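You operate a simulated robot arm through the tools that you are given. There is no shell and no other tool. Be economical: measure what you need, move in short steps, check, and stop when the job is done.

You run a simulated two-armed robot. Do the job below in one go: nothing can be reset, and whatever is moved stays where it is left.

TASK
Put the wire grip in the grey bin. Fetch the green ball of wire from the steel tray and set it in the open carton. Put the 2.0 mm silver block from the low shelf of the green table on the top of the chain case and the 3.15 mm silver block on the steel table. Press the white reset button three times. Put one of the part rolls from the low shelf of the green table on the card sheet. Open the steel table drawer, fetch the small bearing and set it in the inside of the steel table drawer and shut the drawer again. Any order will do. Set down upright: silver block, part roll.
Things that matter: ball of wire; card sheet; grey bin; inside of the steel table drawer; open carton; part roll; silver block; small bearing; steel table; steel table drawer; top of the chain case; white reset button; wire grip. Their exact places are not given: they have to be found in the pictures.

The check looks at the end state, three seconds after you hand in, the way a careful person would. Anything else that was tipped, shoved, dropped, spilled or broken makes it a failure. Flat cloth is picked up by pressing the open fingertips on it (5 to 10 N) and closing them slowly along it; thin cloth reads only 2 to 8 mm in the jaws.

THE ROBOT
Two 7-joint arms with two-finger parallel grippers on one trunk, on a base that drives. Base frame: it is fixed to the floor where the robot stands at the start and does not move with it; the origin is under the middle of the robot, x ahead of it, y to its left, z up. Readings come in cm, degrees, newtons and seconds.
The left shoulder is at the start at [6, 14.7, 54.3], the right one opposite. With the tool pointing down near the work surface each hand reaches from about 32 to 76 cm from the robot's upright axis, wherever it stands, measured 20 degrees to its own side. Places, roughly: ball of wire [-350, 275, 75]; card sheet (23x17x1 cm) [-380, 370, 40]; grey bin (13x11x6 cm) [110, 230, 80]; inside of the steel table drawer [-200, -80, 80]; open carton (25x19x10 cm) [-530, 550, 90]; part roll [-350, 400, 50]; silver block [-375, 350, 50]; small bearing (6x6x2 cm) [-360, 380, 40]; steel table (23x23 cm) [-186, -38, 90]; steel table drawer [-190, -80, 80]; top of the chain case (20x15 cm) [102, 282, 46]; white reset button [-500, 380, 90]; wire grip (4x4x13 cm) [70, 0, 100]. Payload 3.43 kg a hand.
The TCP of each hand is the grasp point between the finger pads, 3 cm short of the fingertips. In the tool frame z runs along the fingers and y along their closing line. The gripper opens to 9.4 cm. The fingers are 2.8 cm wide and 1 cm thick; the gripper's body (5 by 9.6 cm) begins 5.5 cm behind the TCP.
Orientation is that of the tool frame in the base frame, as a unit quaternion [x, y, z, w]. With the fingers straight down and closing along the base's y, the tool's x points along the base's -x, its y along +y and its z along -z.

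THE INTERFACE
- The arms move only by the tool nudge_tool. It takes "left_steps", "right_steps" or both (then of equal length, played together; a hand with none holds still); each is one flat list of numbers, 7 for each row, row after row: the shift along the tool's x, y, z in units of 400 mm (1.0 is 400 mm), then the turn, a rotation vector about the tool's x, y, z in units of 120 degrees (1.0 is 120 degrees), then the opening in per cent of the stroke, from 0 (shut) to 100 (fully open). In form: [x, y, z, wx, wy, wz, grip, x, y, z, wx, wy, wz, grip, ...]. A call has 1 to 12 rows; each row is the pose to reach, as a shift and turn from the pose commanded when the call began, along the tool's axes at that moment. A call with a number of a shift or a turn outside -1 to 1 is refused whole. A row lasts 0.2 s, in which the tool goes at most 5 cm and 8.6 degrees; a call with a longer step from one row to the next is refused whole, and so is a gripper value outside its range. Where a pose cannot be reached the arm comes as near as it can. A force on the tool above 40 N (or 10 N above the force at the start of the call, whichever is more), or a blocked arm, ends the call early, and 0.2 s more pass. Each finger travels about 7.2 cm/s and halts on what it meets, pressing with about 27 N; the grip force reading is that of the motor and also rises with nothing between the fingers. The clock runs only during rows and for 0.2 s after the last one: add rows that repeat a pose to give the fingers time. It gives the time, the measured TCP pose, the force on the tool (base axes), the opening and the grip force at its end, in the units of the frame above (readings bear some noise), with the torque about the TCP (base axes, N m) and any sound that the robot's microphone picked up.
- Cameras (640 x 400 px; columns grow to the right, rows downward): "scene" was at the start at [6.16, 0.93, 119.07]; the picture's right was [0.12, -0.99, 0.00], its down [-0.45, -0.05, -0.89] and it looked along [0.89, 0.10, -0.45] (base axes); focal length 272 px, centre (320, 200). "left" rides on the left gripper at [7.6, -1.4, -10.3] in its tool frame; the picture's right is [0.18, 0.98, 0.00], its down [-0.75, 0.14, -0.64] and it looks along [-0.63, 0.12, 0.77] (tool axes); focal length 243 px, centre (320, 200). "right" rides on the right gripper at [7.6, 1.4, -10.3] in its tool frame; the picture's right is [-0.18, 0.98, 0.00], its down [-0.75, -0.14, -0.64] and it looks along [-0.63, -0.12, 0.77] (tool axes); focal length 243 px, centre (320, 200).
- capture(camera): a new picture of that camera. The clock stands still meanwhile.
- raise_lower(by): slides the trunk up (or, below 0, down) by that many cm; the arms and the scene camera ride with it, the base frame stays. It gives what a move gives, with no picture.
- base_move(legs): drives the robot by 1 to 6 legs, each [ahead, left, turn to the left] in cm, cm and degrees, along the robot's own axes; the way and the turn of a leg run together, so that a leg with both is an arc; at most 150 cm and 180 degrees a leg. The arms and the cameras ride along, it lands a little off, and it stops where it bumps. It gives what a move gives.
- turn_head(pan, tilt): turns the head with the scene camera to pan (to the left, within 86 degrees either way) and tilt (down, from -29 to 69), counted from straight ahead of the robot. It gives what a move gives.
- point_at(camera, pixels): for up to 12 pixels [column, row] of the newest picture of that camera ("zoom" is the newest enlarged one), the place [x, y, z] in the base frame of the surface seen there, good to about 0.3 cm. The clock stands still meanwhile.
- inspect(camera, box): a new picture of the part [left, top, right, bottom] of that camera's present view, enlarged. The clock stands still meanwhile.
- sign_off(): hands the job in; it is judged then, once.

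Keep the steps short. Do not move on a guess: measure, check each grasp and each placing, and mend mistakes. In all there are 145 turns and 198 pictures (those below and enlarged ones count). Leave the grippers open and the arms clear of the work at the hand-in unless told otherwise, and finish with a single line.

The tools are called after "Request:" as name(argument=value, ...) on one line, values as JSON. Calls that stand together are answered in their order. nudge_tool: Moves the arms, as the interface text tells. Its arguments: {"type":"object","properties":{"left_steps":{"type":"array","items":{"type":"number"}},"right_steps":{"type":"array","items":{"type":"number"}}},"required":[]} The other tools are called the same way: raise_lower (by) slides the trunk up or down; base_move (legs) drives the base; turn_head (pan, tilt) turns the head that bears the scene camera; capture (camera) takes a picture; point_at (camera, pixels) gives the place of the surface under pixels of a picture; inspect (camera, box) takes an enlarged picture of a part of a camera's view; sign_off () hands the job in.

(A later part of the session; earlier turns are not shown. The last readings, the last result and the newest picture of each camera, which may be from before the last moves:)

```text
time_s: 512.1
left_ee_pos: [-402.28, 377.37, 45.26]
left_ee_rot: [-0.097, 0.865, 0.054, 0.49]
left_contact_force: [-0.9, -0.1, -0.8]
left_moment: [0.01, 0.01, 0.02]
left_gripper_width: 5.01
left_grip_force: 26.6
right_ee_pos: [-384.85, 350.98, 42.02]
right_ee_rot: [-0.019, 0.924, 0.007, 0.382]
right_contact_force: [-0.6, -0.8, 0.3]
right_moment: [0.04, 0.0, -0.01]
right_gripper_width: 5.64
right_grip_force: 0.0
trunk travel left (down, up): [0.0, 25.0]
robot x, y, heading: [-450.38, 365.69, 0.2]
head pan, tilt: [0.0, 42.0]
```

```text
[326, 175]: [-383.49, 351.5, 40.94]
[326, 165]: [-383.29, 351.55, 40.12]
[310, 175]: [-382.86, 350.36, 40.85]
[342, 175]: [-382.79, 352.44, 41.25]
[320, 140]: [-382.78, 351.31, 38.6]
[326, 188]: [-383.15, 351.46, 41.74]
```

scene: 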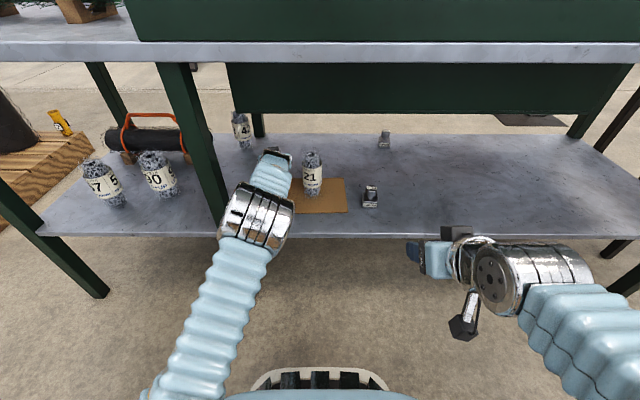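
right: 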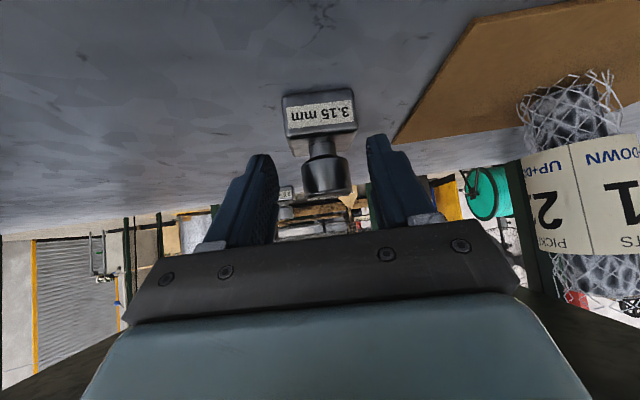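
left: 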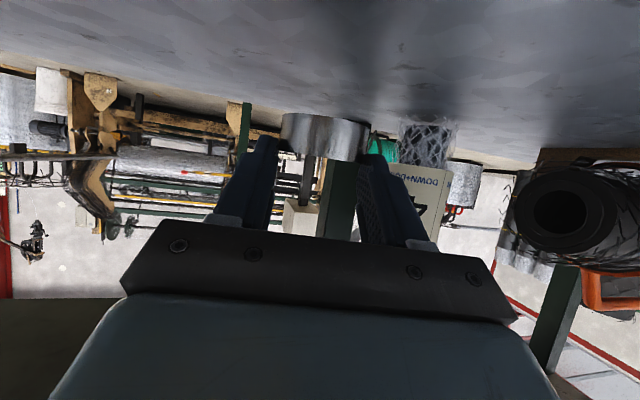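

Advance 2.7 cm more, 0.4 left, then close.

Request:
nudge_tool(right_steps=[-0.024, 0.01, 0.024, 0, 0, 0, 60, -0.047, 0.01, 0.049, 0, 0, 0, 60, -0.047, 0.01, 0.049, 0, 0, 0, 45, -0.047, 0.01, 0.049, 0, 0, 0, 30, -0.047, 0.01, 0.049, 0, 0, 0, 15, -0.047, 0.01, 0.049, 0, 0, 0, 10, -0.047, 0.01, 0.049, 0, 0, 0, 10])

Request:
capture(camera="right")

```text
time_s: 513.8
left_ee_pos: [-402.2, 377.42, 45.28]
left_ee_rot: [-0.098, 0.865, 0.056, 0.489]
left_contact_force: [0.5, 0.1, -1.1]
left_moment: [-0.01, -0.02, 0.04]
left_gripper_width: 5.0
left_grip_force: 27.3
right_ee_pos: [-382.1, 351.56, 41.9]
right_ee_rot: [-0.018, 0.924, 0.007, 0.382]
right_contact_force: [0.4, -1.4, 0.2]
right_moment: [-0.04, -0.07, 0.01]
right_gripper_width: 3.08
right_grip_force: 27.0
trunk travel left (down, up): [0.0, 25.0]
robot x, y, heading: [-450.28, 366.11, 0.3]
head pan, tilt: [0.0, 42.0]
```

```text
67 pictures are left
```

right: 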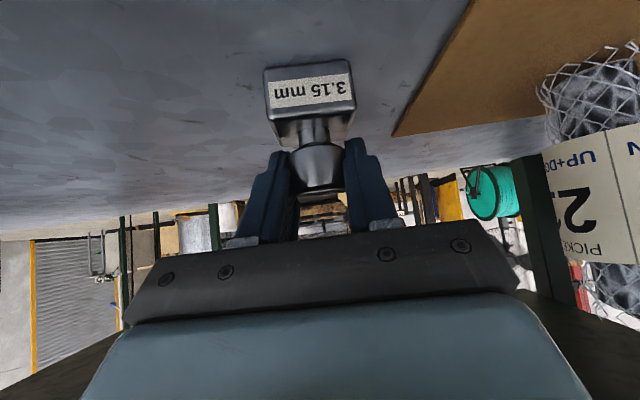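

Gripped. Lift 4 cm and withdraw, raising.

Request:
nudge_tool(right_steps=[-0.035, 0, -0.035, 0, 0, 0, 10, -0.07, 0, -0.07, 0, 0, 0, 10, 0.005, 0, -0.145, 0, 0, 0, 10, 0.08, 0, -0.22, 0, 0, 0, 10, 0.155, 0, -0.295, 0, 0, 0, 10, 0.23, 0, -0.37, 0, 0, 0, 10, 0.305, 0, -0.445, 0, 0, 0, 10, 0.38, 0, -0.52, 0, 0, 0, 10, 0.44, 0, -0.6, 0, 0, 0, 10, 0.44, 0, -0.68, 0, 0, 0, 10])

Request:
capture(camera="right")

Request:
capture(camera="scene")

```text
time_s: 516.0
left_ee_pos: [-402.16, 377.49, 45.28]
left_ee_rot: [-0.098, 0.865, 0.057, 0.489]
left_contact_force: [-0.1, -0.3, -1.4]
left_moment: [-0.03, 0.0, -0.01]
left_gripper_width: 5.0
left_grip_force: 26.4
right_ee_pos: [-413.12, 350.61, 49.47]
right_ee_rot: [-0.018, 0.924, 0.007, 0.381]
right_contact_force: [1.1, -0.2, -5.1]
right_moment: [0.01, -0.01, 0.01]
right_gripper_width: 3.08
right_grip_force: 27.2
right hand out of reach, approached as far as the arm can: row 9, 10
trunk travel left (down, up): [0.0, 25.0]
robot x, y, heading: [-450.18, 365.37, 0.5]
head pan, tilt: [0.0, 42.0]
```

```text
66 pictures are left
```

right: 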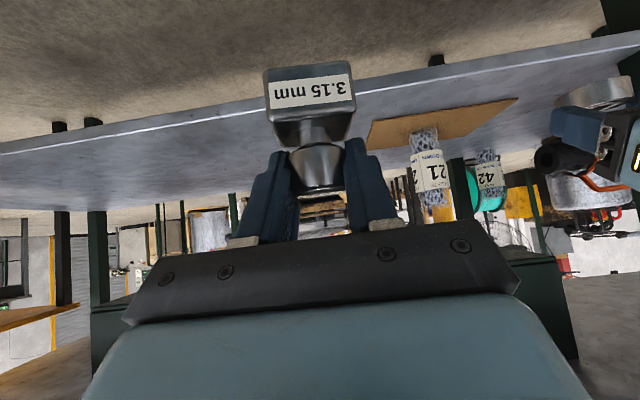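

```text
65 pictures are left
```

scene: 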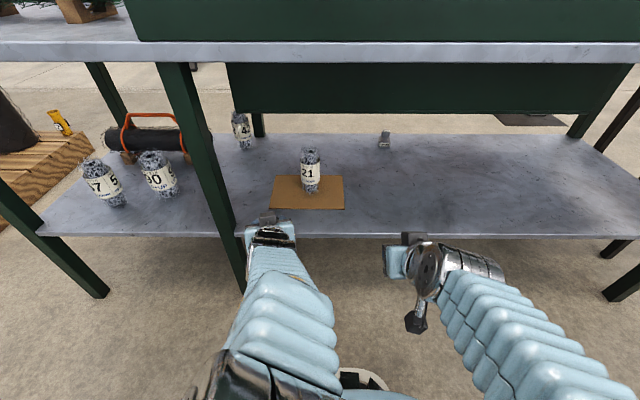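

Retract and raise both hands, raise trunk, turn to face -y and drive down to y≈100.

Request:
nudge_tool(left_steps=[-0.034, 0, -0.092, 0, 0, 0, 30, -0.068, 0, -0.184, 0, 0, 0, 30, -0.1, 0, -0.275, 0, 0, 0, 30, -0.135, 0, -0.367, 0, 0, 0, 30], right_steps=[-0.053, 0, -0.053, 0, 0, 0, 10, -0.106, 0, -0.106, 0, 0, 0, 10, -0.159, 0, -0.159, 0, 0, 0, 10, -0.212, 0, -0.212, 0, 0, 0, 10])

Request:
raise_lower(by=25)

Request:
base_move(legs=[[-2, 0, -90], [140, 0, 0], [130, 0, 0], [0, 0, 45]])

Request:
turn_head(pan=0, tilt=20)

Request:
capture(camera="scene")

```text
time_s: 516.4
left_ee_pos: [-404.08, 383.52, 46.15]
left_ee_rot: [-0.171, 0.87, 0.094, 0.453]
left_contact_force: [-0.2, -0.3, -1.1]
left_moment: [-0.01, 0.0, -0.01]
left_gripper_width: 4.98
left_grip_force: 27.0
right_ee_pos: [-413.13, 350.61, 52.92]
right_ee_rot: [-0.018, 0.924, 0.008, 0.381]
right_contact_force: [0.0, 0.8, -4.5]
right_moment: [-0.03, 0.06, 0.0]
right_gripper_width: 3.11
right_grip_force: 27.3
trunk travel left (down, up): [0.0, 25.0]
robot x, y, heading: [-450.22, 365.92, 0.1]
head pan, tilt: [0.0, 42.0]
stopped in row 2 (left hand): the arm was blocked; the commanded pose is now the measured one
```

```text
time_s: 519.0
left_ee_pos: [-403.94, 383.51, 71.29]
left_ee_rot: [-0.17, 0.87, 0.093, 0.453]
left_contact_force: [0.1, -0.5, -2.2]
left_moment: [-0.02, 0.02, 0.0]
left_gripper_width: 5.0
left_grip_force: 26.8
right_ee_pos: [-413.12, 350.63, 78.09]
right_ee_rot: [-0.017, 0.924, 0.007, 0.383]
right_contact_force: [0.9, -0.8, -4.6]
right_moment: [0.01, 0.04, -0.01]
right_gripper_width: 3.09
right_grip_force: 27.0
trunk travel left (down, up): [-25.0, 0.0]
robot x, y, heading: [-450.21, 365.65, 0.1]
head pan, tilt: [0.0, 42.0]
```

```text
time_s: 538.0
left_ee_pos: [-400.31, 79.04, 71.25]
left_ee_rot: [0.16, 0.872, -0.079, 0.456]
left_contact_force: [0.4, -1.3, -0.3]
left_moment: [0.0, 0.06, 0.03]
left_gripper_width: 4.95
left_grip_force: 26.9
right_ee_pos: [-429.36, 60.87, 78.1]
right_ee_rot: [0.32, 0.866, -0.132, 0.36]
right_contact_force: [-0.1, -0.6, -4.2]
right_moment: [-0.01, 0.0, -0.01]
right_gripper_width: 3.09
right_grip_force: 27.1
trunk travel left (down, up): [-25.0, 0.0]
robot x, y, heading: [-446.6, 97.33, -42.8]
head pan, tilt: [0.0, 42.0]
```

```text
time_s: 538.9
left_ee_pos: [-400.33, 79.08, 71.32]
left_ee_rot: [0.16, 0.872, -0.079, 0.456]
left_contact_force: [-0.5, 0.5, -0.3]
left_moment: [0.0, 0.05, 0.02]
left_gripper_width: 4.97
left_grip_force: 27.2
right_ee_pos: [-429.35, 61.09, 78.16]
right_ee_rot: [0.32, 0.867, -0.133, 0.359]
right_contact_force: [0.1, -0.2, -4.6]
right_moment: [0.0, 0.01, -0.01]
right_gripper_width: 3.1
right_grip_force: 27.1
trunk travel left (down, up): [-25.0, 0.0]
robot x, y, heading: [-446.87, 97.41, -42.5]
head pan, tilt: [0.0, 20.0]
```

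```text
64 pictures are left
```

scene: 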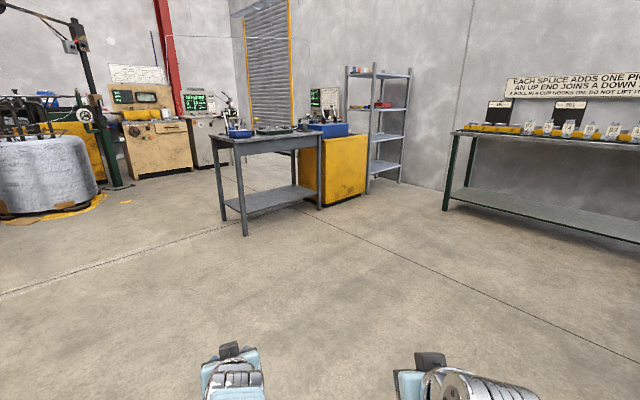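

Steel table in view. Zoom and measure its edges.

Request:
inspect(camera="scene", box=[195, 80, 415, 240])

Request:
point_at(camera="zoom", pixels=[[40, 155], [125, 170], [365, 140], [145, 385], [290, 250], [400, 340], [480, 300], [80, 340], [240, 110]])

```text
2.50 times, centred on (305, 160) of scene
```

zoom: 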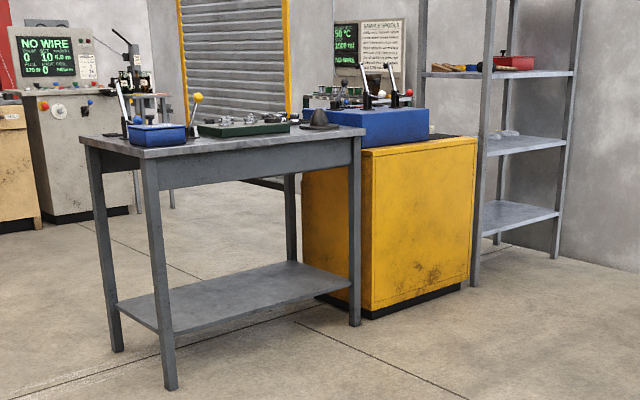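

```text
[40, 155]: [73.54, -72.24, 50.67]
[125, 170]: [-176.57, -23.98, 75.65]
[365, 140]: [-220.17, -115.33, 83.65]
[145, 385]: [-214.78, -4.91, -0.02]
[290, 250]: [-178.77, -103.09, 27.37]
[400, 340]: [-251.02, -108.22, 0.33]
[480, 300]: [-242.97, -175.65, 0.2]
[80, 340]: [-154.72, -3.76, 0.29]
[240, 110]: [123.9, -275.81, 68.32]
```

The drawer must be on the east side. Drive round: east along y≈97 to x≈-80, then down to y≈-70.

Request:
base_move(legs=[[0, 0, 42.5], [150, 0, 0], [150, 0, 0], [66, -18, 0], [0, -148, 0], [0, 0, 178]])

Request:
turn_head(pan=0, tilt=25)

Request:
capture(camera="scene")

```text
time_s: 573.1
left_ee_pos: [-124.57, -89.49, 71.29]
left_ee_rot: [0.871, 0.163, -0.454, 0.089]
left_contact_force: [-0.2, 0.2, -0.8]
left_moment: [0.01, -0.01, 0.02]
left_gripper_width: 4.94
left_grip_force: 27.4
right_ee_pos: [-115.09, -56.58, 78.15]
right_ee_rot: [0.924, 0.01, -0.383, 0.004]
right_contact_force: [-0.6, -0.2, -4.6]
right_moment: [0.01, 0.0, -0.01]
right_gripper_width: 3.11
right_grip_force: 27.0
trunk travel left (down, up): [-25.0, 0.0]
robot x, y, heading: [-78.1, -72.05, 179.1]
head pan, tilt: [0.0, 20.0]
```

```text
time_s: 573.8
left_ee_pos: [-124.63, -89.42, 71.21]
left_ee_rot: [0.872, 0.163, -0.453, 0.09]
left_contact_force: [0.1, -0.7, -0.7]
left_moment: [0.02, -0.03, 0.03]
left_gripper_width: 4.95
left_grip_force: 27.3
right_ee_pos: [-115.23, -56.64, 78.06]
right_ee_rot: [0.924, 0.01, -0.382, 0.004]
right_contact_force: [0.3, -0.5, -4.3]
right_moment: [-0.01, -0.02, -0.04]
right_gripper_width: 3.12
right_grip_force: 27.5
trunk travel left (down, up): [-25.0, 0.0]
robot x, y, heading: [-78.54, -72.07, 179.4]
head pan, tilt: [0.0, 25.0]
```

```text
62 pictures are left
```

scene: 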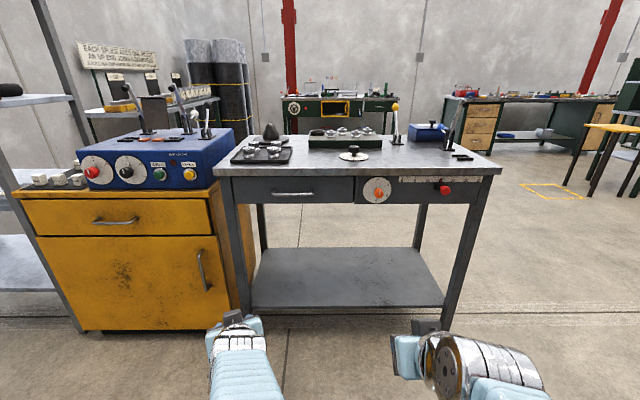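

Drawer with bar handle at (293,193). Zoom and measure.

Request:
inspect(camera="scene", box=[200, 90, 520, 240])

Request:
point_at(camera="zoom", pixels=[[185, 207], [150, 207], [222, 207], [185, 190], [70, 215], [310, 220], [150, 170], [420, 155], [480, 150], [560, 165], [100, 135], [295, 128]])

```text
2.00 times, centred on (360, 165) of scene
```

zoom: 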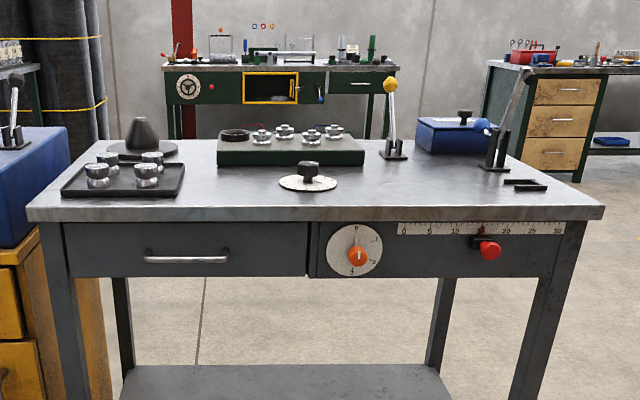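

```text
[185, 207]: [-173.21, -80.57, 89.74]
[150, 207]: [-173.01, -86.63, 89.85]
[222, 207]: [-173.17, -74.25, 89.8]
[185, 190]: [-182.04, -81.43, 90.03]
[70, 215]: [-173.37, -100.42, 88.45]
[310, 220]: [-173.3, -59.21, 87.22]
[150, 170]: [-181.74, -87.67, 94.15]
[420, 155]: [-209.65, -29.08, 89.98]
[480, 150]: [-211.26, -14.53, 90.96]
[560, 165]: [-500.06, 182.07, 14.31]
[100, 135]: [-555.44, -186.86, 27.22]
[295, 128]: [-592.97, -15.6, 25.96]
```

Raise both hands above table height, then drive 42 cm closer.

Request:
point_at(camera="zoom", pixels=[[185, 257], [150, 256], [222, 256], [185, 240], [185, 270], [68, 250], [303, 250], [308, 182], [420, 190], [380, 205], [500, 190]])

Request:
nudge_tool(left_steps=[-0.085, 0, -0.06, 0, 0, 0, 30, -0.17, 0, -0.12, 0, 0, 0, 30, -0.255, 0, -0.18, 0, 0, 0, 30, -0.34, 0, -0.24, 0, 0, 0, 30, -0.425, 0, -0.3, 0, 0, 0, 30, -0.51, 0, -0.36, 0, 0, 0, 30], right_steps=[-0.06, 0, -0.06, 0, 0, 0, 10, -0.12, 0, -0.12, 0, 0, 0, 10, -0.18, 0, -0.18, 0, 0, 0, 10, -0.24, 0, -0.24, 0, 0, 0, 10, -0.3, 0, -0.3, 0, 0, 0, 10, -0.36, 0, -0.36, 0, 0, 0, 10])

Request:
base_move(legs=[[42, 0, 0.6]])

Request:
turn_head(pan=-10, tilt=40)

Request:
capture(camera="scene")

```text
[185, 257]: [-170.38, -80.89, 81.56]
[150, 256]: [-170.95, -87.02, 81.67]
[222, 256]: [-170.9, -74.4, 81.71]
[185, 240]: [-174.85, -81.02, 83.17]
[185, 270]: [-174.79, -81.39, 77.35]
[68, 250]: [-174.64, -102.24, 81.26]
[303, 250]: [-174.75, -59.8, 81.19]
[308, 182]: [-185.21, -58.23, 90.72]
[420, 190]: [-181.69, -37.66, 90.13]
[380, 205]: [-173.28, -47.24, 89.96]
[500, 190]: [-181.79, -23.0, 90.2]
```

```text
time_s: 574.7
left_ee_pos: [-125.51, -95.12, 82.92]
left_ee_rot: [0.871, 0.222, -0.422, 0.12]
left_contact_force: [-1.5, -1.0, -1.1]
left_moment: [0.04, -0.03, 0.01]
left_gripper_width: 4.96
left_grip_force: 27.3
right_ee_pos: [-115.23, -56.77, 89.32]
right_ee_rot: [0.924, 0.011, -0.382, 0.004]
right_contact_force: [0.1, 0.1, -4.8]
right_moment: [0.01, -0.07, 0.01]
right_gripper_width: 3.09
right_grip_force: 27.8
trunk travel left (down, up): [-25.0, 0.0]
robot x, y, heading: [-78.06, -72.29, 179.5]
head pan, tilt: [0.0, 25.0]
stopped in row 4 (left hand): the arm was blocked; the commanded pose is now the measured one
```

```text
time_s: 577.2
left_ee_pos: [-166.66, -95.42, 82.96]
left_ee_rot: [0.87, 0.227, -0.421, 0.122]
left_contact_force: [0.1, 0.2, -1.0]
left_moment: [0.0, -0.05, 0.0]
left_gripper_width: 4.95
left_grip_force: 27.0
right_ee_pos: [-156.95, -57.05, 89.57]
right_ee_rot: [0.924, 0.017, -0.383, 0.007]
right_contact_force: [0.1, 0.2, -5.1]
right_moment: [-0.01, 0.0, -0.02]
right_gripper_width: 3.08
right_grip_force: 27.2
trunk travel left (down, up): [-25.0, 0.0]
robot x, y, heading: [-119.56, -72.38, -180.1]
head pan, tilt: [0.0, 25.0]
```

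```text
time_s: 578.0
left_ee_pos: [-166.7, -95.48, 83.02]
left_ee_rot: [0.87, 0.228, -0.42, 0.122]
left_contact_force: [1.0, 0.0, -1.5]
left_moment: [0.01, -0.02, 0.02]
left_gripper_width: 4.96
left_grip_force: 26.3
right_ee_pos: [-156.91, -56.93, 89.53]
right_ee_rot: [0.924, 0.018, -0.383, 0.007]
right_contact_force: [-0.5, -1.2, -4.6]
right_moment: [-0.06, -0.04, -0.03]
right_gripper_width: 3.11
right_grip_force: 27.3
trunk travel left (down, up): [-25.0, 0.0]
robot x, y, heading: [-119.6, -72.14, -180.1]
head pan, tilt: [-10.0, 40.0]
```

```text
60 pictures are left
```

scene: 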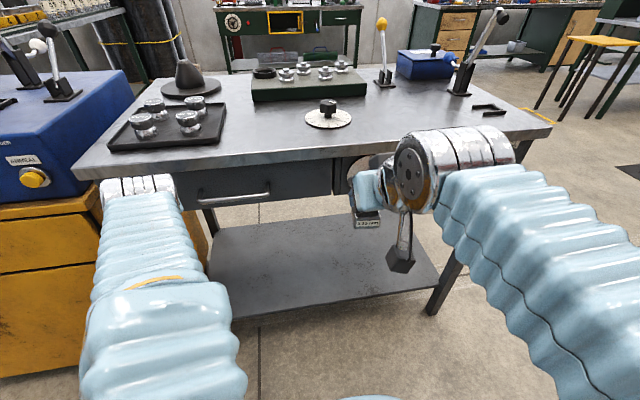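

Raise the right hand, carry the block to the free area at about (-183.5,-37).

Request:
nudge_tool(right_steps=[-0.062, -0.08, -0.062, 0, 0, 0, 10, -0.124, -0.16, -0.124, 0, 0, 0, 10, -0.186, -0.24, -0.186, 0, 0, 0, 10, -0.221, -0.33, -0.151, 0, 0, 0, 10, -0.256, -0.42, -0.116, 0, 0, 0, 10, -0.291, -0.5, -0.081, 0, 0, 0, 10, -0.363, -0.5, -0.009, 0, 0, 0, 10, -0.435, -0.5, 0.063, 0, 0, 0, 10, -0.507, -0.5, 0.135, 0, 0, 0, 10, -0.579, -0.5, 0.207, 0, 0, 0, 10, -0.654, -0.5, 0.282, 0, 0, 0, 10, -0.654, -0.5, 0.282, 0, 0, 0, 10])

Request:
capture(camera="scene")

Request:
capture(camera="right")

```text
time_s: 580.6
left_ee_pos: [-166.81, -95.49, 82.99]
left_ee_rot: [0.87, 0.228, -0.42, 0.122]
left_contact_force: [-0.9, 0.0, -2.0]
left_moment: [0.02, -0.01, 0.01]
left_gripper_width: 4.96
left_grip_force: 27.4
right_ee_pos: [-184.2, -38.14, 99.96]
right_ee_rot: [0.924, 0.016, -0.382, 0.006]
right_contact_force: [-0.6, 0.0, -5.3]
right_moment: [0.0, -0.03, 0.02]
right_gripper_width: 3.13
right_grip_force: 26.8
trunk travel left (down, up): [-25.0, 0.0]
robot x, y, heading: [-119.52, -72.2, -179.9]
head pan, tilt: [-10.0, 40.0]
```

```text
59 pictures are left
```

scene: 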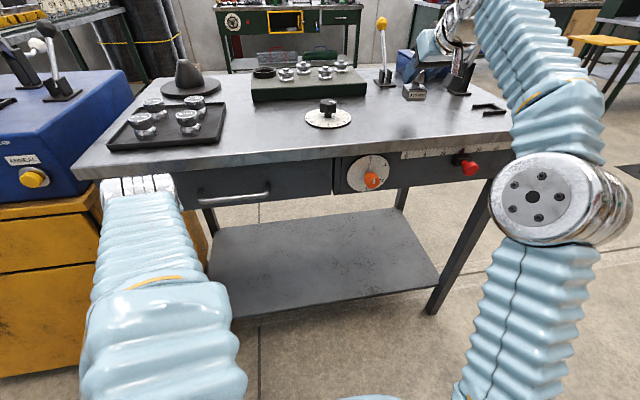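

```text
58 pictures are left
```

right: 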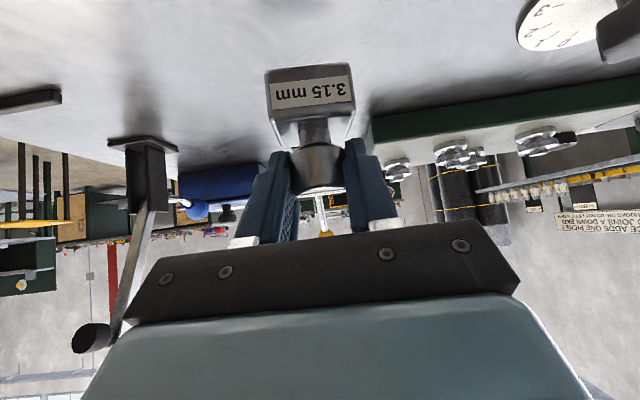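

Lower 3.9 cm toward contact in shrinking steps.

Request:
nudge_tool(right_steps=[0.035, 0, 0.035, 0, 0, 0, 10, 0.06, 0, 0.06, 0, 0, 0, 10, 0.064, 0, 0.064, 0, 0, 0, 10, 0.0665, 0, 0.0665, 0, 0, 0, 10, 0.0685, 0, 0.0685, 0, 0, 0, 10])

```text
time_s: 581.8
left_ee_pos: [-166.78, -95.4, 83.08]
left_ee_rot: [0.869, 0.227, -0.421, 0.122]
left_contact_force: [-0.1, -0.4, -0.8]
left_moment: [0.01, 0.0, -0.01]
left_gripper_width: 4.94
left_grip_force: 27.0
right_ee_pos: [-183.98, -37.96, 96.34]
right_ee_rot: [0.924, 0.017, -0.383, 0.007]
right_contact_force: [-0.2, -0.3, -5.0]
right_moment: [0.0, -0.04, -0.01]
right_gripper_width: 3.11
right_grip_force: 27.1
trunk travel left (down, up): [-25.0, 0.0]
robot x, y, heading: [-119.69, -72.06, -180.0]
head pan, tilt: [-10.0, 40.0]
```

Request:
nudge_tool(right_steps=[0.0018, 0, 0.0018, 0, 0, 0, 10, 0.0036, 0, 0.0036, 0, 0, 0, 10, 0.0053, 0, 0.0053, 0, 0, 0, 10, 0.0062, 0, 0.0062, 0, 0, 0, 10])

```text
time_s: 582.8
left_ee_pos: [-166.78, -95.42, 82.93]
left_ee_rot: [0.869, 0.228, -0.421, 0.123]
left_contact_force: [0.2, 0.1, -1.1]
left_moment: [0.03, -0.03, -0.04]
left_gripper_width: 4.96
left_grip_force: 27.1
right_ee_pos: [-184.09, -37.97, 96.03]
right_ee_rot: [0.923, 0.017, -0.384, 0.007]
right_contact_force: [-1.9, 2.5, 3.8]
right_moment: [0.01, 0.01, 0.04]
right_gripper_width: 3.11
right_grip_force: 26.3
trunk travel left (down, up): [-25.0, 0.0]
robot x, y, heading: [-119.67, -71.74, -179.7]
head pan, tilt: [-10.0, 40.0]
```

Touching. Open and withdraw back and up.

Request:
nudge_tool(right_steps=[0, 0, 0, 0, 0, 0, 36, 0, 0, 0, 0, 0, 0, 48, 0, 0, 0, 0, 0, 0, 60, 0, 0, 0, 0, 0, 0, 60, 0.03, 0, -0.08, 0, 0, 0, 60, 0.08, 0, -0.17, 0, 0, 0, 60, 0.15, 0, -0.245, 0, 0, 0, 60, 0.225, 0, -0.32, 0, 0, 0, 60, 0.3, 0, -0.395, 0, 0, 0, 60, 0.375, 0, -0.47, 0, 0, 0, 60])

Request:
capture(camera="scene")

```text
time_s: 585.0
left_ee_pos: [-166.78, -95.54, 83.07]
left_ee_rot: [0.869, 0.228, -0.421, 0.123]
left_contact_force: [0.0, 0.1, -1.2]
left_moment: [-0.01, -0.02, 0.0]
left_gripper_width: 4.95
left_grip_force: 26.9
right_ee_pos: [-160.15, -37.0, 98.43]
right_ee_rot: [0.924, 0.016, -0.382, 0.006]
right_contact_force: [-1.2, -0.3, -0.9]
right_moment: [0.01, -0.03, -0.01]
right_gripper_width: 5.64
right_grip_force: 0.0
trunk travel left (down, up): [-25.0, 0.0]
robot x, y, heading: [-119.65, -72.0, -179.9]
head pan, tilt: [-10.0, 40.0]
```

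```text
57 pictures are left
```

scene: 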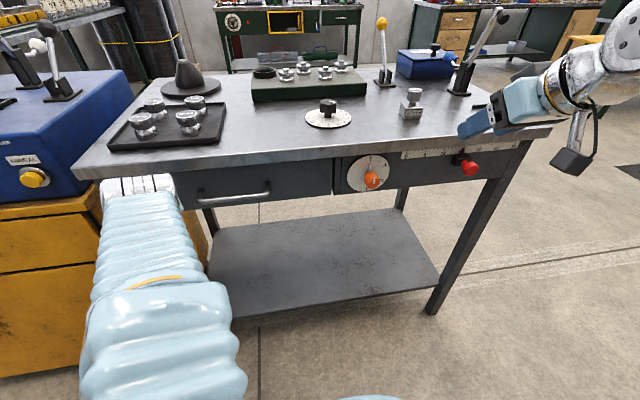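

Block stands on the table. Now the drawer: back off 14 cm, roll the right hand to grip the horizontal bar (fingers level, closing vertically), and straighten the left.

Request:
base_move(legs=[[-14, 0, 0]])

Request:
nudge_tool(left_steps=[0, 0, 0, 0.0485, 0.0135, 0.0395, 30, 0, 0, 0, 0.097, 0.027, 0.079, 30, 0, 0, 0, 0.1455, 0.0405, 0.1185, 30, 0, 0, 0, 0.194, 0.054, 0.158, 30, 0, 0, 0, 0.194, 0.054, 0.158, 30, 0, 0, 0, 0.194, 0.054, 0.158, 30, 0, 0, 0, 0.194, 0.054, 0.158, 30, 0, 0, 0, 0.194, 0.054, 0.158, 30, 0, 0, 0, 0.194, 0.054, 0.158, 30, 0, 0, 0, 0.194, 0.054, 0.158, 30, 0, 0, 0, 0.194, 0.054, 0.158, 30, 0, 0, 0, 0.194, 0.054, 0.158, 30], right_steps=[0, 0, 0, 0.0254, -0.0234, -0.0584, 60, 0, 0, 0, 0.0508, -0.0468, -0.1168, 60, 0, 0, 0, 0.0763, -0.0703, -0.1751, 60, 0, 0, 0, 0.1017, -0.0937, -0.2335, 60, 0, 0, 0, 0.1271, -0.1171, -0.2919, 60, 0, 0, 0, 0.1525, -0.1405, -0.3503, 60, 0, 0, 0, 0.1779, -0.1639, -0.4086, 60, 0, 0, 0, 0.2033, -0.1873, -0.467, 60, 0, 0, 0, 0.2288, -0.2108, -0.5254, 60, 0, 0, 0, 0.2542, -0.2342, -0.5838, 60, 0, 0, 0, 0.2796, -0.2576, -0.6421, 60, 0, 0, 0, 0.305, -0.281, -0.7005, 60])

Request:
capture(camera="scene")

```text
time_s: 586.3
left_ee_pos: [-152.85, -95.46, 83.1]
left_ee_rot: [0.869, 0.228, -0.422, 0.123]
left_contact_force: [0.2, 1.0, -1.1]
left_moment: [0.03, -0.04, -0.01]
left_gripper_width: 4.93
left_grip_force: 26.7
right_ee_pos: [-146.22, -36.98, 98.52]
right_ee_rot: [0.924, 0.017, -0.383, 0.007]
right_contact_force: [-0.5, -1.0, -0.1]
right_moment: [0.03, 0.01, 0.0]
right_gripper_width: 5.65
right_grip_force: 0.1
trunk travel left (down, up): [-25.0, 0.0]
robot x, y, heading: [-105.71, -71.94, -179.8]
head pan, tilt: [-10.0, 40.0]
```

```text
time_s: 588.9
left_ee_pos: [-152.86, -95.51, 83.05]
left_ee_rot: [0.924, 0.0, -0.383, 0.0]
left_contact_force: [-0.4, 0.1, -1.6]
left_moment: [-0.01, 0.01, -0.01]
left_gripper_width: 4.95
left_grip_force: 26.5
right_ee_pos: [-146.24, -37.02, 98.36]
right_ee_rot: [-0.498, -0.5, 0.501, 0.501]
right_contact_force: [0.6, 0.5, -0.8]
right_moment: [0.02, 0.01, 0.0]
right_gripper_width: 5.63
right_grip_force: 0.0
trunk travel left (down, up): [-25.0, 0.0]
robot x, y, heading: [-105.86, -72.08, -180.0]
head pan, tilt: [-10.0, 40.0]
```

```text
56 pictures are left
```

scene: 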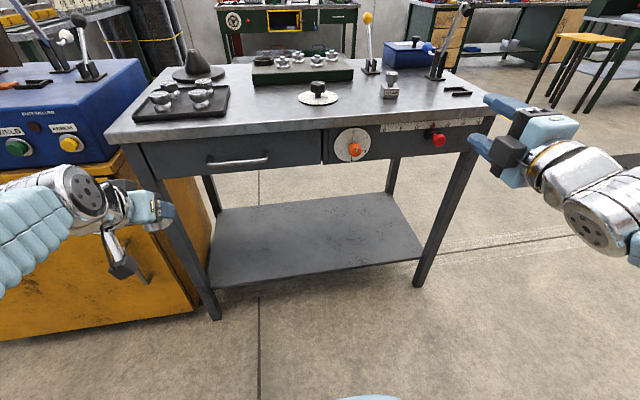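

Bring the right hand down toward the handle height and sideways; lift the left hand a bit.

Request:
nudge_tool(left_steps=[-0.026, 0, -0.08, 0, 0, 0, 30, -0.053, 0, -0.16, 0, 0, 0, 30, -0.08, 0, -0.24, 0, 0, 0, 30, -0.106, 0, -0.318, 0, 0, 0, 30, -0.106, 0, -0.318, 0, 0, 0, 30, -0.106, 0, -0.318, 0, 0, 0, 30, -0.106, 0, -0.318, 0, 0, 0, 30, -0.106, 0, -0.318, 0, 0, 0, 30, -0.106, 0, -0.318, 0, 0, 0, 30, -0.106, 0, -0.318, 0, 0, 0, 30], right_steps=[-0.095, 0.042, 0, 0, 0, 0, 60, -0.19, 0.084, 0, 0, 0, 0, 60, -0.285, 0.126, 0, 0, 0, 0, 60, -0.38, 0.168, 0, 0, 0, 0, 60, -0.475, 0.21, 0, 0, 0, 0, 60, -0.57, 0.252, 0, 0, 0, 0, 60, -0.665, 0.294, 0, 0, 0, 0, 60, -0.76, 0.336, 0, 0, 0, 0, 60, -0.855, 0.378, 0, 0, 0, 0, 60, -0.95, 0.42, 0, 0, 0, 0, 60])

Request:
capture(camera="right")

Request:
capture(camera="scene")

```text
time_s: 590.7
left_ee_pos: [-146.84, -95.46, 95.24]
left_ee_rot: [0.924, 0.001, -0.383, 0.001]
left_contact_force: [0.1, -0.2, -0.9]
left_moment: [0.01, -0.01, -0.02]
left_gripper_width: 4.95
left_grip_force: 26.8
right_ee_pos: [-147.04, -66.16, 84.53]
right_ee_rot: [0.552, 0.5, -0.538, -0.395]
right_contact_force: [0.5, -0.5, -0.2]
right_moment: [0.02, -0.05, 0.01]
right_gripper_width: 5.63
right_grip_force: 0.1
right hand out of reach, approached as far as the arm can: row 5, 6, 7
trunk travel left (down, up): [-25.0, 0.0]
robot x, y, heading: [-105.8, -71.67, -179.8]
head pan, tilt: [-10.0, 40.0]
stopped in row 8 (right hand): the arm was blocked; the commanded pose is now the measured one
```

```text
55 pictures are left
```

right: 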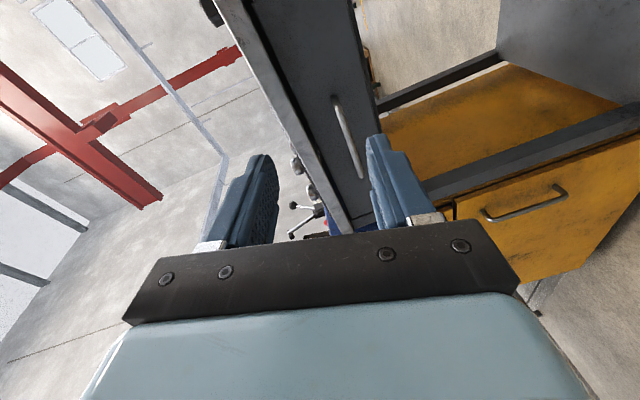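

```text
54 pictures are left
```

scene: 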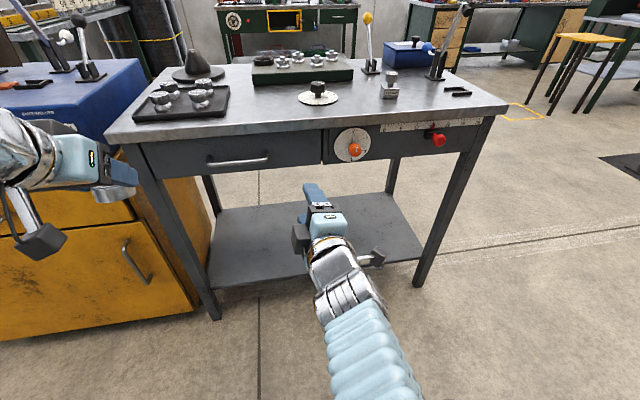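

The right arm cannot reach across; strafe the base 26 cm left instead, then restore the right hand's orientation.

Request:
base_move(legs=[[0, 26, 0]])

Request:
nudge_tool(right_steps=[0.08, 0.01, 0, 0.0285, 0.0218, -0.0465, 60, 0.16, 0.02, 0, 0.057, 0.0435, -0.093, 60, 0.24, 0.03, 0, 0.057, 0.0435, -0.093, 60, 0.24, 0.03, 0, 0.057, 0.0435, -0.093, 60])

Request:
capture(camera="scene")

```text
time_s: 592.6
left_ee_pos: [-146.93, -121.28, 95.08]
left_ee_rot: [0.924, -0.002, -0.383, -0.001]
left_contact_force: [-0.2, -0.6, -0.9]
left_moment: [0.0, 0.0, 0.0]
left_gripper_width: 4.92
left_grip_force: 27.4
right_ee_pos: [-146.91, -91.94, 84.54]
right_ee_rot: [0.554, 0.498, -0.537, -0.396]
right_contact_force: [-0.9, -0.4, -0.5]
right_moment: [0.0, 0.01, 0.01]
right_gripper_width: 5.65
right_grip_force: 0.0
trunk travel left (down, up): [-25.0, 0.0]
robot x, y, heading: [-106.0, -98.35, 180.0]
head pan, tilt: [-10.0, 40.0]
```

```text
time_s: 593.2
left_ee_pos: [-147.01, -121.2, 95.12]
left_ee_rot: [0.924, -0.003, -0.381, -0.002]
left_contact_force: [0.3, 1.0, -0.9]
left_moment: [0.02, 0.0, -0.01]
left_gripper_width: 4.91
left_grip_force: 26.4
right_ee_pos: [-147.08, -93.62, 87.34]
right_ee_rot: [-0.461, -0.52, 0.571, 0.437]
right_contact_force: [-0.1, -0.5, 0.0]
right_moment: [0.0, 0.01, 0.01]
right_gripper_width: 5.61
right_grip_force: 0.1
right hand out of reach, approached as far as the arm can: row 1, 2, 3
trunk travel left (down, up): [-25.0, 0.0]
robot x, y, heading: [-105.52, -98.32, 180.0]
head pan, tilt: [-10.0, 40.0]
stopped in row 3 (right hand): the arm was blocked; the commanded pose is now the measured one
```

```text
53 pictures are left
```

scene: 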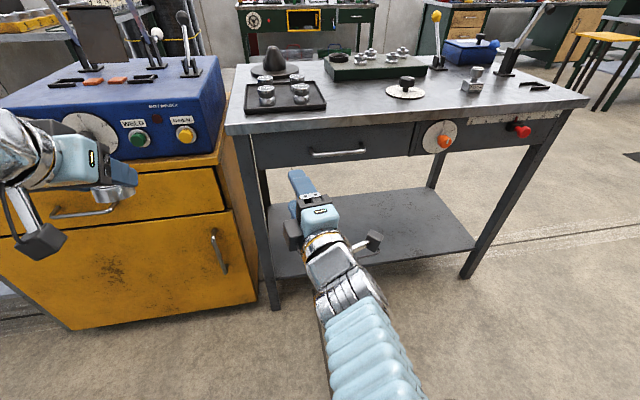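

The arm is cramped; first translate it right (away from the body), then fix the rotation.

Request:
nudge_tool(right_steps=[0.1, 0, 0.02, 0, 0, 0, 60, 0.2, 0, 0.04, 0, 0, 0, 60, 0.3, 0, 0.06, 0, 0, 0, 60, 0.4, 0, 0.08, 0, 0, 0, 60])

```text
time_s: 594.2
left_ee_pos: [-146.95, -121.19, 95.18]
left_ee_rot: [0.924, -0.002, -0.383, -0.002]
left_contact_force: [0.1, 0.5, -0.8]
left_moment: [-0.02, -0.03, 0.01]
left_gripper_width: 4.95
left_grip_force: 27.1
right_ee_pos: [-153.33, -78.75, 86.33]
right_ee_rot: [-0.46, -0.52, 0.571, 0.438]
right_contact_force: [0.7, 0.2, 1.3]
right_moment: [-0.02, 0.0, -0.01]
right_gripper_width: 5.63
right_grip_force: 0.0
right hand out of reach, approached as far as the arm can: row 1, 2
trunk travel left (down, up): [-25.0, 0.0]
robot x, y, heading: [-105.7, -98.12, 179.9]
head pan, tilt: [-10.0, 40.0]
```

Now rotate level and move to just in front of the handle (z 81.6).

Request:
nudge_tool(right_steps=[-0.005, 0.042, 0.057, -0.005, 0.031, -0.012, 60, -0.01, 0.084, 0.114, -0.01, 0.062, -0.024, 60, -0.014, 0.1255, 0.171, -0.0138, 0.092, -0.035, 60, -0.014, 0.1255, 0.171, -0.0138, 0.092, -0.035, 60])

Request:
capture(camera="right")

Request:
inspect(camera="scene", box=[220, 100, 460, 250])

```text
time_s: 595.2
left_ee_pos: [-147.06, -121.17, 95.07]
left_ee_rot: [0.924, -0.002, -0.382, -0.002]
left_contact_force: [-0.5, 0.1, -0.2]
left_moment: [-0.03, -0.03, 0.0]
left_gripper_width: 4.97
left_grip_force: 27.1
right_ee_pos: [-160.02, -81.04, 81.67]
right_ee_rot: [-0.5, -0.5, 0.5, 0.5]
right_contact_force: [1.0, 0.0, -0.7]
right_moment: [0.01, 0.0, 0.02]
right_gripper_width: 5.66
right_grip_force: 0.1
trunk travel left (down, up): [-25.0, 0.0]
robot x, y, heading: [-106.07, -98.2, 179.6]
head pan, tilt: [-10.0, 40.0]
```

```text
52 pictures are left
```

right: 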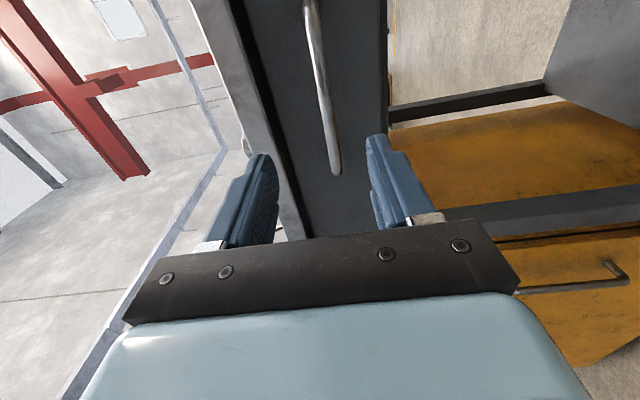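

```text
2.67 times, centred on (340, 175) of scene
```

zoom: 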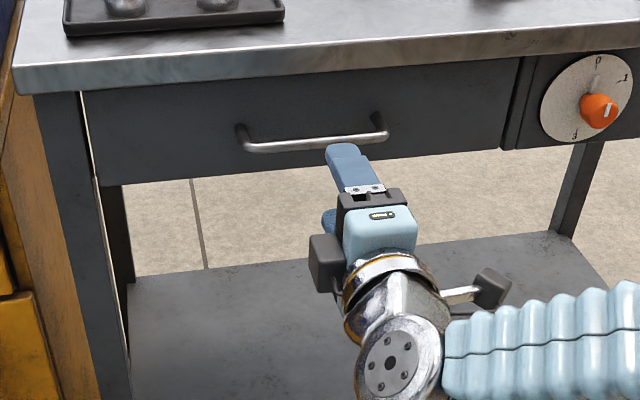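

Aligned. Move forward 9.3 cm over the bar and close.

Request:
nudge_tool(right_steps=[0, 0, 0.08, 0, 0, 0, 60, 0, 0, 0.16, 0, 0, 0, 60, 0, 0, 0.2325, 0, 0, 0, 60, 0, 0, 0.2325, 0, 0, 0, 40, 0, 0, 0.2325, 0, 0, 0, 20, 0, 0, 0.2325, 0, 0, 0, 5, 0, 0, 0.2325, 0, 0, 0, 5, 0, 0, 0.2325, 0, 0, 0, 5])

Request:
capture(camera="right")

```text
time_s: 597.0
left_ee_pos: [-146.97, -121.22, 94.98]
left_ee_rot: [0.924, -0.003, -0.382, -0.001]
left_contact_force: [-1.2, -0.6, -0.6]
left_moment: [-0.01, -0.01, -0.01]
left_gripper_width: 4.96
left_grip_force: 26.9
right_ee_pos: [-169.5, -81.13, 81.45]
right_ee_rot: [0.502, 0.501, -0.499, -0.498]
right_contact_force: [7.8, -1.6, -25.2]
right_moment: [0.01, -0.47, 0.18]
right_gripper_width: 1.89
right_grip_force: 12.2
trunk travel left (down, up): [-25.0, 0.0]
robot x, y, heading: [-105.97, -98.17, 179.8]
head pan, tilt: [-10.0, 40.0]
```

```text
50 pictures are left
5 turns are left
```

right: 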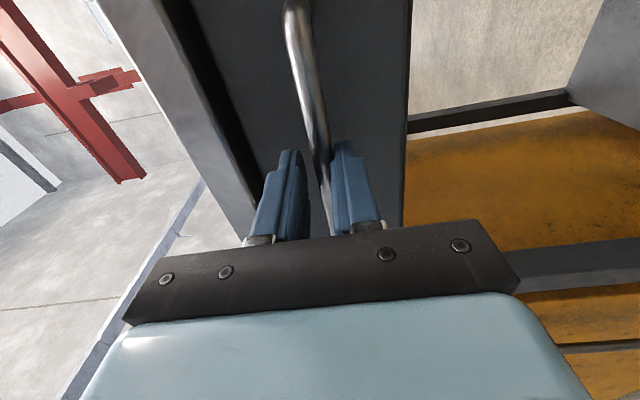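

Only 5 turns remain. Settle the grip on the bar, pull the drawer out 15 cm with the arm, and look.

Request:
nudge_tool(right_steps=[0, 0.008, 0, 0, 0, 0, 0, 0, 0.0125, 0, 0, 0, 0, 0, 0, 0.0125, 0, 0, 0, 0, 0, 0, 0.0125, -0.06, 0, 0, 0, 0, 0, 0.0125, -0.125, 0, 0, 0, 0, 0, 0.0125, -0.19, 0, 0, 0, 0, 0, 0.0125, -0.255, 0, 0, 0, 0, 0, 0.0125, -0.32, 0, 0, 0, 0, 0, 0.0125, -0.385, 0, 0, 0, 0, 0, 0.0125, -0.385, 0, 0, 0, 0])

Request:
capture(camera="scene")

Request:
point_at(camera="scene", pixels=[[300, 150], [330, 145], [300, 140], [320, 135], [290, 160], [340, 155], [280, 145], [270, 150], [360, 150], [380, 145]])

```text
time_s: 599.0
left_ee_pos: [-146.93, -121.14, 95.04]
left_ee_rot: [0.924, -0.003, -0.383, -0.001]
left_contact_force: [-0.6, -0.5, -0.5]
left_moment: [-0.04, -0.04, 0.0]
left_gripper_width: 4.95
left_grip_force: 26.9
right_ee_pos: [-155.08, -81.13, 81.03]
right_ee_rot: [0.504, 0.505, -0.496, -0.494]
right_contact_force: [0.7, 1.3, -8.6]
right_moment: [0.01, -0.24, 0.12]
right_gripper_width: 1.17
right_grip_force: 45.3
right hand out of reach, approached as far as the arm can: row 9, 10
trunk travel left (down, up): [-25.0, 0.0]
robot x, y, heading: [-106.02, -97.93, 179.7]
head pan, tilt: [-10.0, 40.0]
stopped in row 10 (right hand): the force on the tool passed its limit at 46 N (the readings are from after the stop); the commanded pose is now the measured one
```

```text
49 pictures are left
```

scene: 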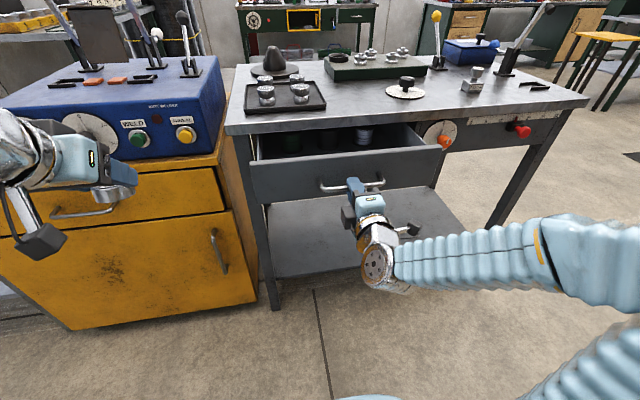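

```text
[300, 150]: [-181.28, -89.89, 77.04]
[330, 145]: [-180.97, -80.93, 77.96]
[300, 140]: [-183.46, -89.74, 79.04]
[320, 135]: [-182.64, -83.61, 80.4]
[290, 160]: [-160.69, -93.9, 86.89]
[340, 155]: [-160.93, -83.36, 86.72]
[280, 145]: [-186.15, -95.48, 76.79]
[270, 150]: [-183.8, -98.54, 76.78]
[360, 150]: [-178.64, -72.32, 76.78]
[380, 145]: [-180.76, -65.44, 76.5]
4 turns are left
```

Drawer is open 14.5 cm with floor at z≈77. Place the bearing with the left hand (over the opening at x≈-167, y≈-92), release, look, and withdraw.

Request:
nudge_tool(left_steps=[-0.0411, -0.0894, 0.0411, 0, 0, 0, 30, -0.0822, -0.1788, 0.0822, 0, 0, 0, 30, -0.1233, -0.268, 0.1233, 0, 0, 0, 30, -0.1644, -0.3575, 0.1644, 0, 0, 0, 30, -0.2055, -0.447, 0.2055, 0, 0, 0, 30, -0.2466, -0.536, 0.2466, 0, 0, 0, 30, -0.2877, -0.6256, 0.2877, 0, 0, 0, 30, -0.329, -0.715, 0.329, 0, 0, 0, 30, -0.247, -0.715, 0.411, 0, 0, 0, 30, -0.1675, -0.715, 0.4905, 0, 0, 0, 30, -0.1675, -0.715, 0.4905, 0, 0, 0, 70, -0.1675, -0.715, 0.4905, 0, 0, 0, 85])

Request:
capture(camera="left")

Request:
nudge_tool(left_steps=[-0.06, 0, -0.06, 0, 0, 0, 85, -0.13, 0, -0.13, 0, 0, 0, 85, -0.19, 0, -0.19, 0, 0, 0, 85, -0.12, 0.04, -0.26, 0, 0, 0, 85, -0.05, 0.08, -0.33, 0, 0, 0, 85, 0.02, 0.12, -0.4, 0, 0, 0, 85, 0.09, 0.16, -0.47, 0, 0, 0, 85, 0.16, 0.2, -0.54, 0, 0, 0, 85])

Request:
inspect(camera="scene", box=[220, 80, 460, 230])

```text
time_s: 601.6
left_ee_pos: [-165.37, -92.36, 86.08]
left_ee_rot: [0.924, -0.002, -0.383, 0.0]
left_contact_force: [0.0, -0.3, 0.2]
left_moment: [-0.02, 0.01, 0.0]
left_gripper_width: 8.01
left_grip_force: 0.1
right_ee_pos: [-155.11, -81.01, 81.08]
right_ee_rot: [0.503, 0.505, -0.496, -0.496]
right_contact_force: [0.4, 2.7, -23.8]
right_moment: [0.06, -0.35, 0.28]
right_gripper_width: 1.19
right_grip_force: 44.8
trunk travel left (down, up): [-25.0, 0.0]
robot x, y, heading: [-105.86, -97.92, 180.1]
head pan, tilt: [-10.0, 40.0]
```

```text
48 pictures are left
```

left: 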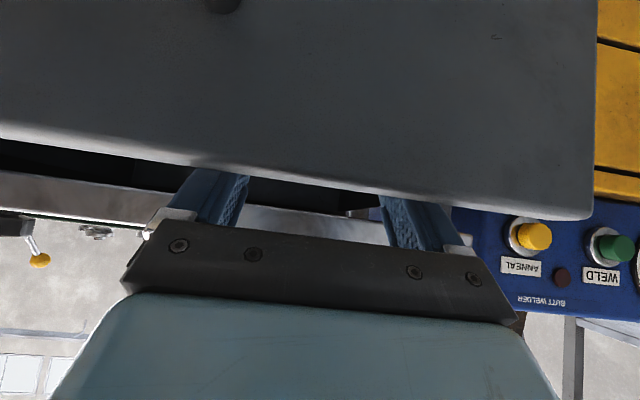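

```text
time_s: 603.4
left_ee_pos: [-145.67, -100.54, 96.56]
left_ee_rot: [0.924, -0.002, -0.383, -0.001]
left_contact_force: [0.4, -0.5, -0.2]
left_moment: [0.0, 0.01, 0.0]
left_gripper_width: 7.98
left_grip_force: 0.0
right_ee_pos: [-155.06, -81.04, 81.13]
right_ee_rot: [0.503, 0.505, -0.497, -0.495]
right_contact_force: [1.3, 0.0, -25.2]
right_moment: [0.07, -0.39, -1.26]
right_gripper_width: 1.2
right_grip_force: 44.8
trunk travel left (down, up): [-25.0, 0.0]
robot x, y, heading: [-105.63, -97.95, 180.1]
head pan, tilt: [-10.0, 40.0]
```

```text
2.67 times, centred on (340, 155) of scene
3 turns are left
```

zoom: 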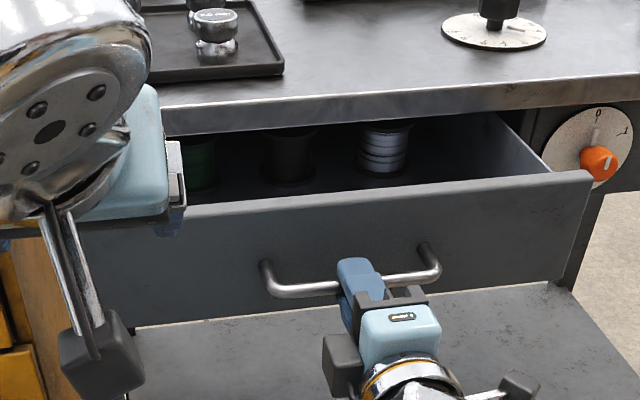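

Bearing released inside. Push the drawer shut, then open the fingers, retreat and look.

Request:
nudge_tool(right_steps=[0, 0.005, 0.06, 0, 0, 0, 0, 0, 0.008, 0.12, 0, 0, 0, 0, 0, 0.008, 0.18, 0, 0, 0, 0, 0, 0.008, 0.24, 0, 0, 0, 0, 0, 0.008, 0.3, 0, 0, 0, 0, 0, 0.008, 0.345, 0, 0, 0, 0, 0, 0.008, 0.362, 0, 0, 0, 0, 0, 0.008, 0.372, 0, 0, 0, 0])

Request:
nudge_tool(right_steps=[0, 0, 0, 0, 0, 0, 30, 0, 0, 0, 0, 0, 0, 60, 0, 0, 0, 0, 0, 0, 60, 0, 0, -0.08, 0, 0, 0, 60, 0, 0, -0.16, 0, 0, 0, 60, 0, 0, -0.24, 0, 0, 0, 60])

Request:
inspect(camera="scene", box=[220, 80, 460, 230])

Request:
point_at(camera="zoom", pixels=[[450, 180], [300, 190], [400, 150], [450, 150], [500, 170], [350, 160]])

Request:
capture(camera="scene")

```text
time_s: 605.2
left_ee_pos: [-145.08, -100.55, 96.78]
left_ee_rot: [0.923, -0.002, -0.385, -0.001]
left_contact_force: [-0.1, -0.5, 0.2]
left_moment: [0.02, 0.0, -0.01]
left_gripper_width: 7.99
left_grip_force: 0.1
right_ee_pos: [-169.49, -81.03, 80.98]
right_ee_rot: [0.502, 0.503, -0.498, -0.497]
right_contact_force: [34.9, 7.6, 17.2]
right_moment: [-0.03, 0.24, -0.14]
right_gripper_width: 1.15
right_grip_force: 44.8
trunk travel left (down, up): [-25.0, 0.0]
robot x, y, heading: [-105.91, -98.0, 179.8]
head pan, tilt: [-10.0, 40.0]
```

```text
time_s: 606.6
left_ee_pos: [-145.6, -100.56, 96.65]
left_ee_rot: [0.924, -0.002, -0.383, -0.002]
left_contact_force: [-0.1, -1.2, -0.6]
left_moment: [0.03, -0.02, 0.06]
left_gripper_width: 7.97
left_grip_force: 0.1
right_ee_pos: [-160.11, -81.11, 80.79]
right_ee_rot: [0.502, 0.504, -0.498, -0.496]
right_contact_force: [0.0, -0.2, 0.7]
right_moment: [0.02, 0.02, 0.0]
right_gripper_width: 5.64
right_grip_force: 0.0
trunk travel left (down, up): [-25.0, 0.0]
robot x, y, heading: [-105.71, -97.92, 179.9]
head pan, tilt: [-10.0, 40.0]
```

```text
2.67 times, centred on (340, 155) of scene
```

zoom: 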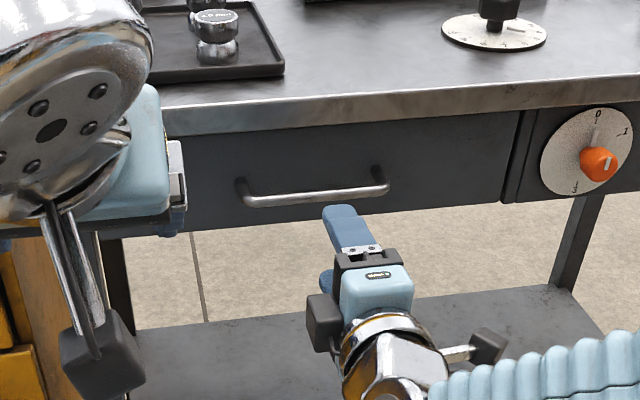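

```text
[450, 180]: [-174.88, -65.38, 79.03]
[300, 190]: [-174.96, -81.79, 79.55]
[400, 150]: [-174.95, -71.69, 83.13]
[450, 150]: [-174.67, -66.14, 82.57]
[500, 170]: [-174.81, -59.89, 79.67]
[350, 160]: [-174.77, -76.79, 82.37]
```

```text
45 pictures are left
2 turns are left
```

scene: 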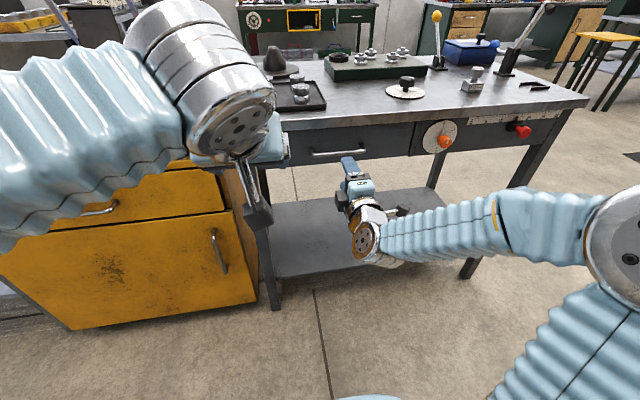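

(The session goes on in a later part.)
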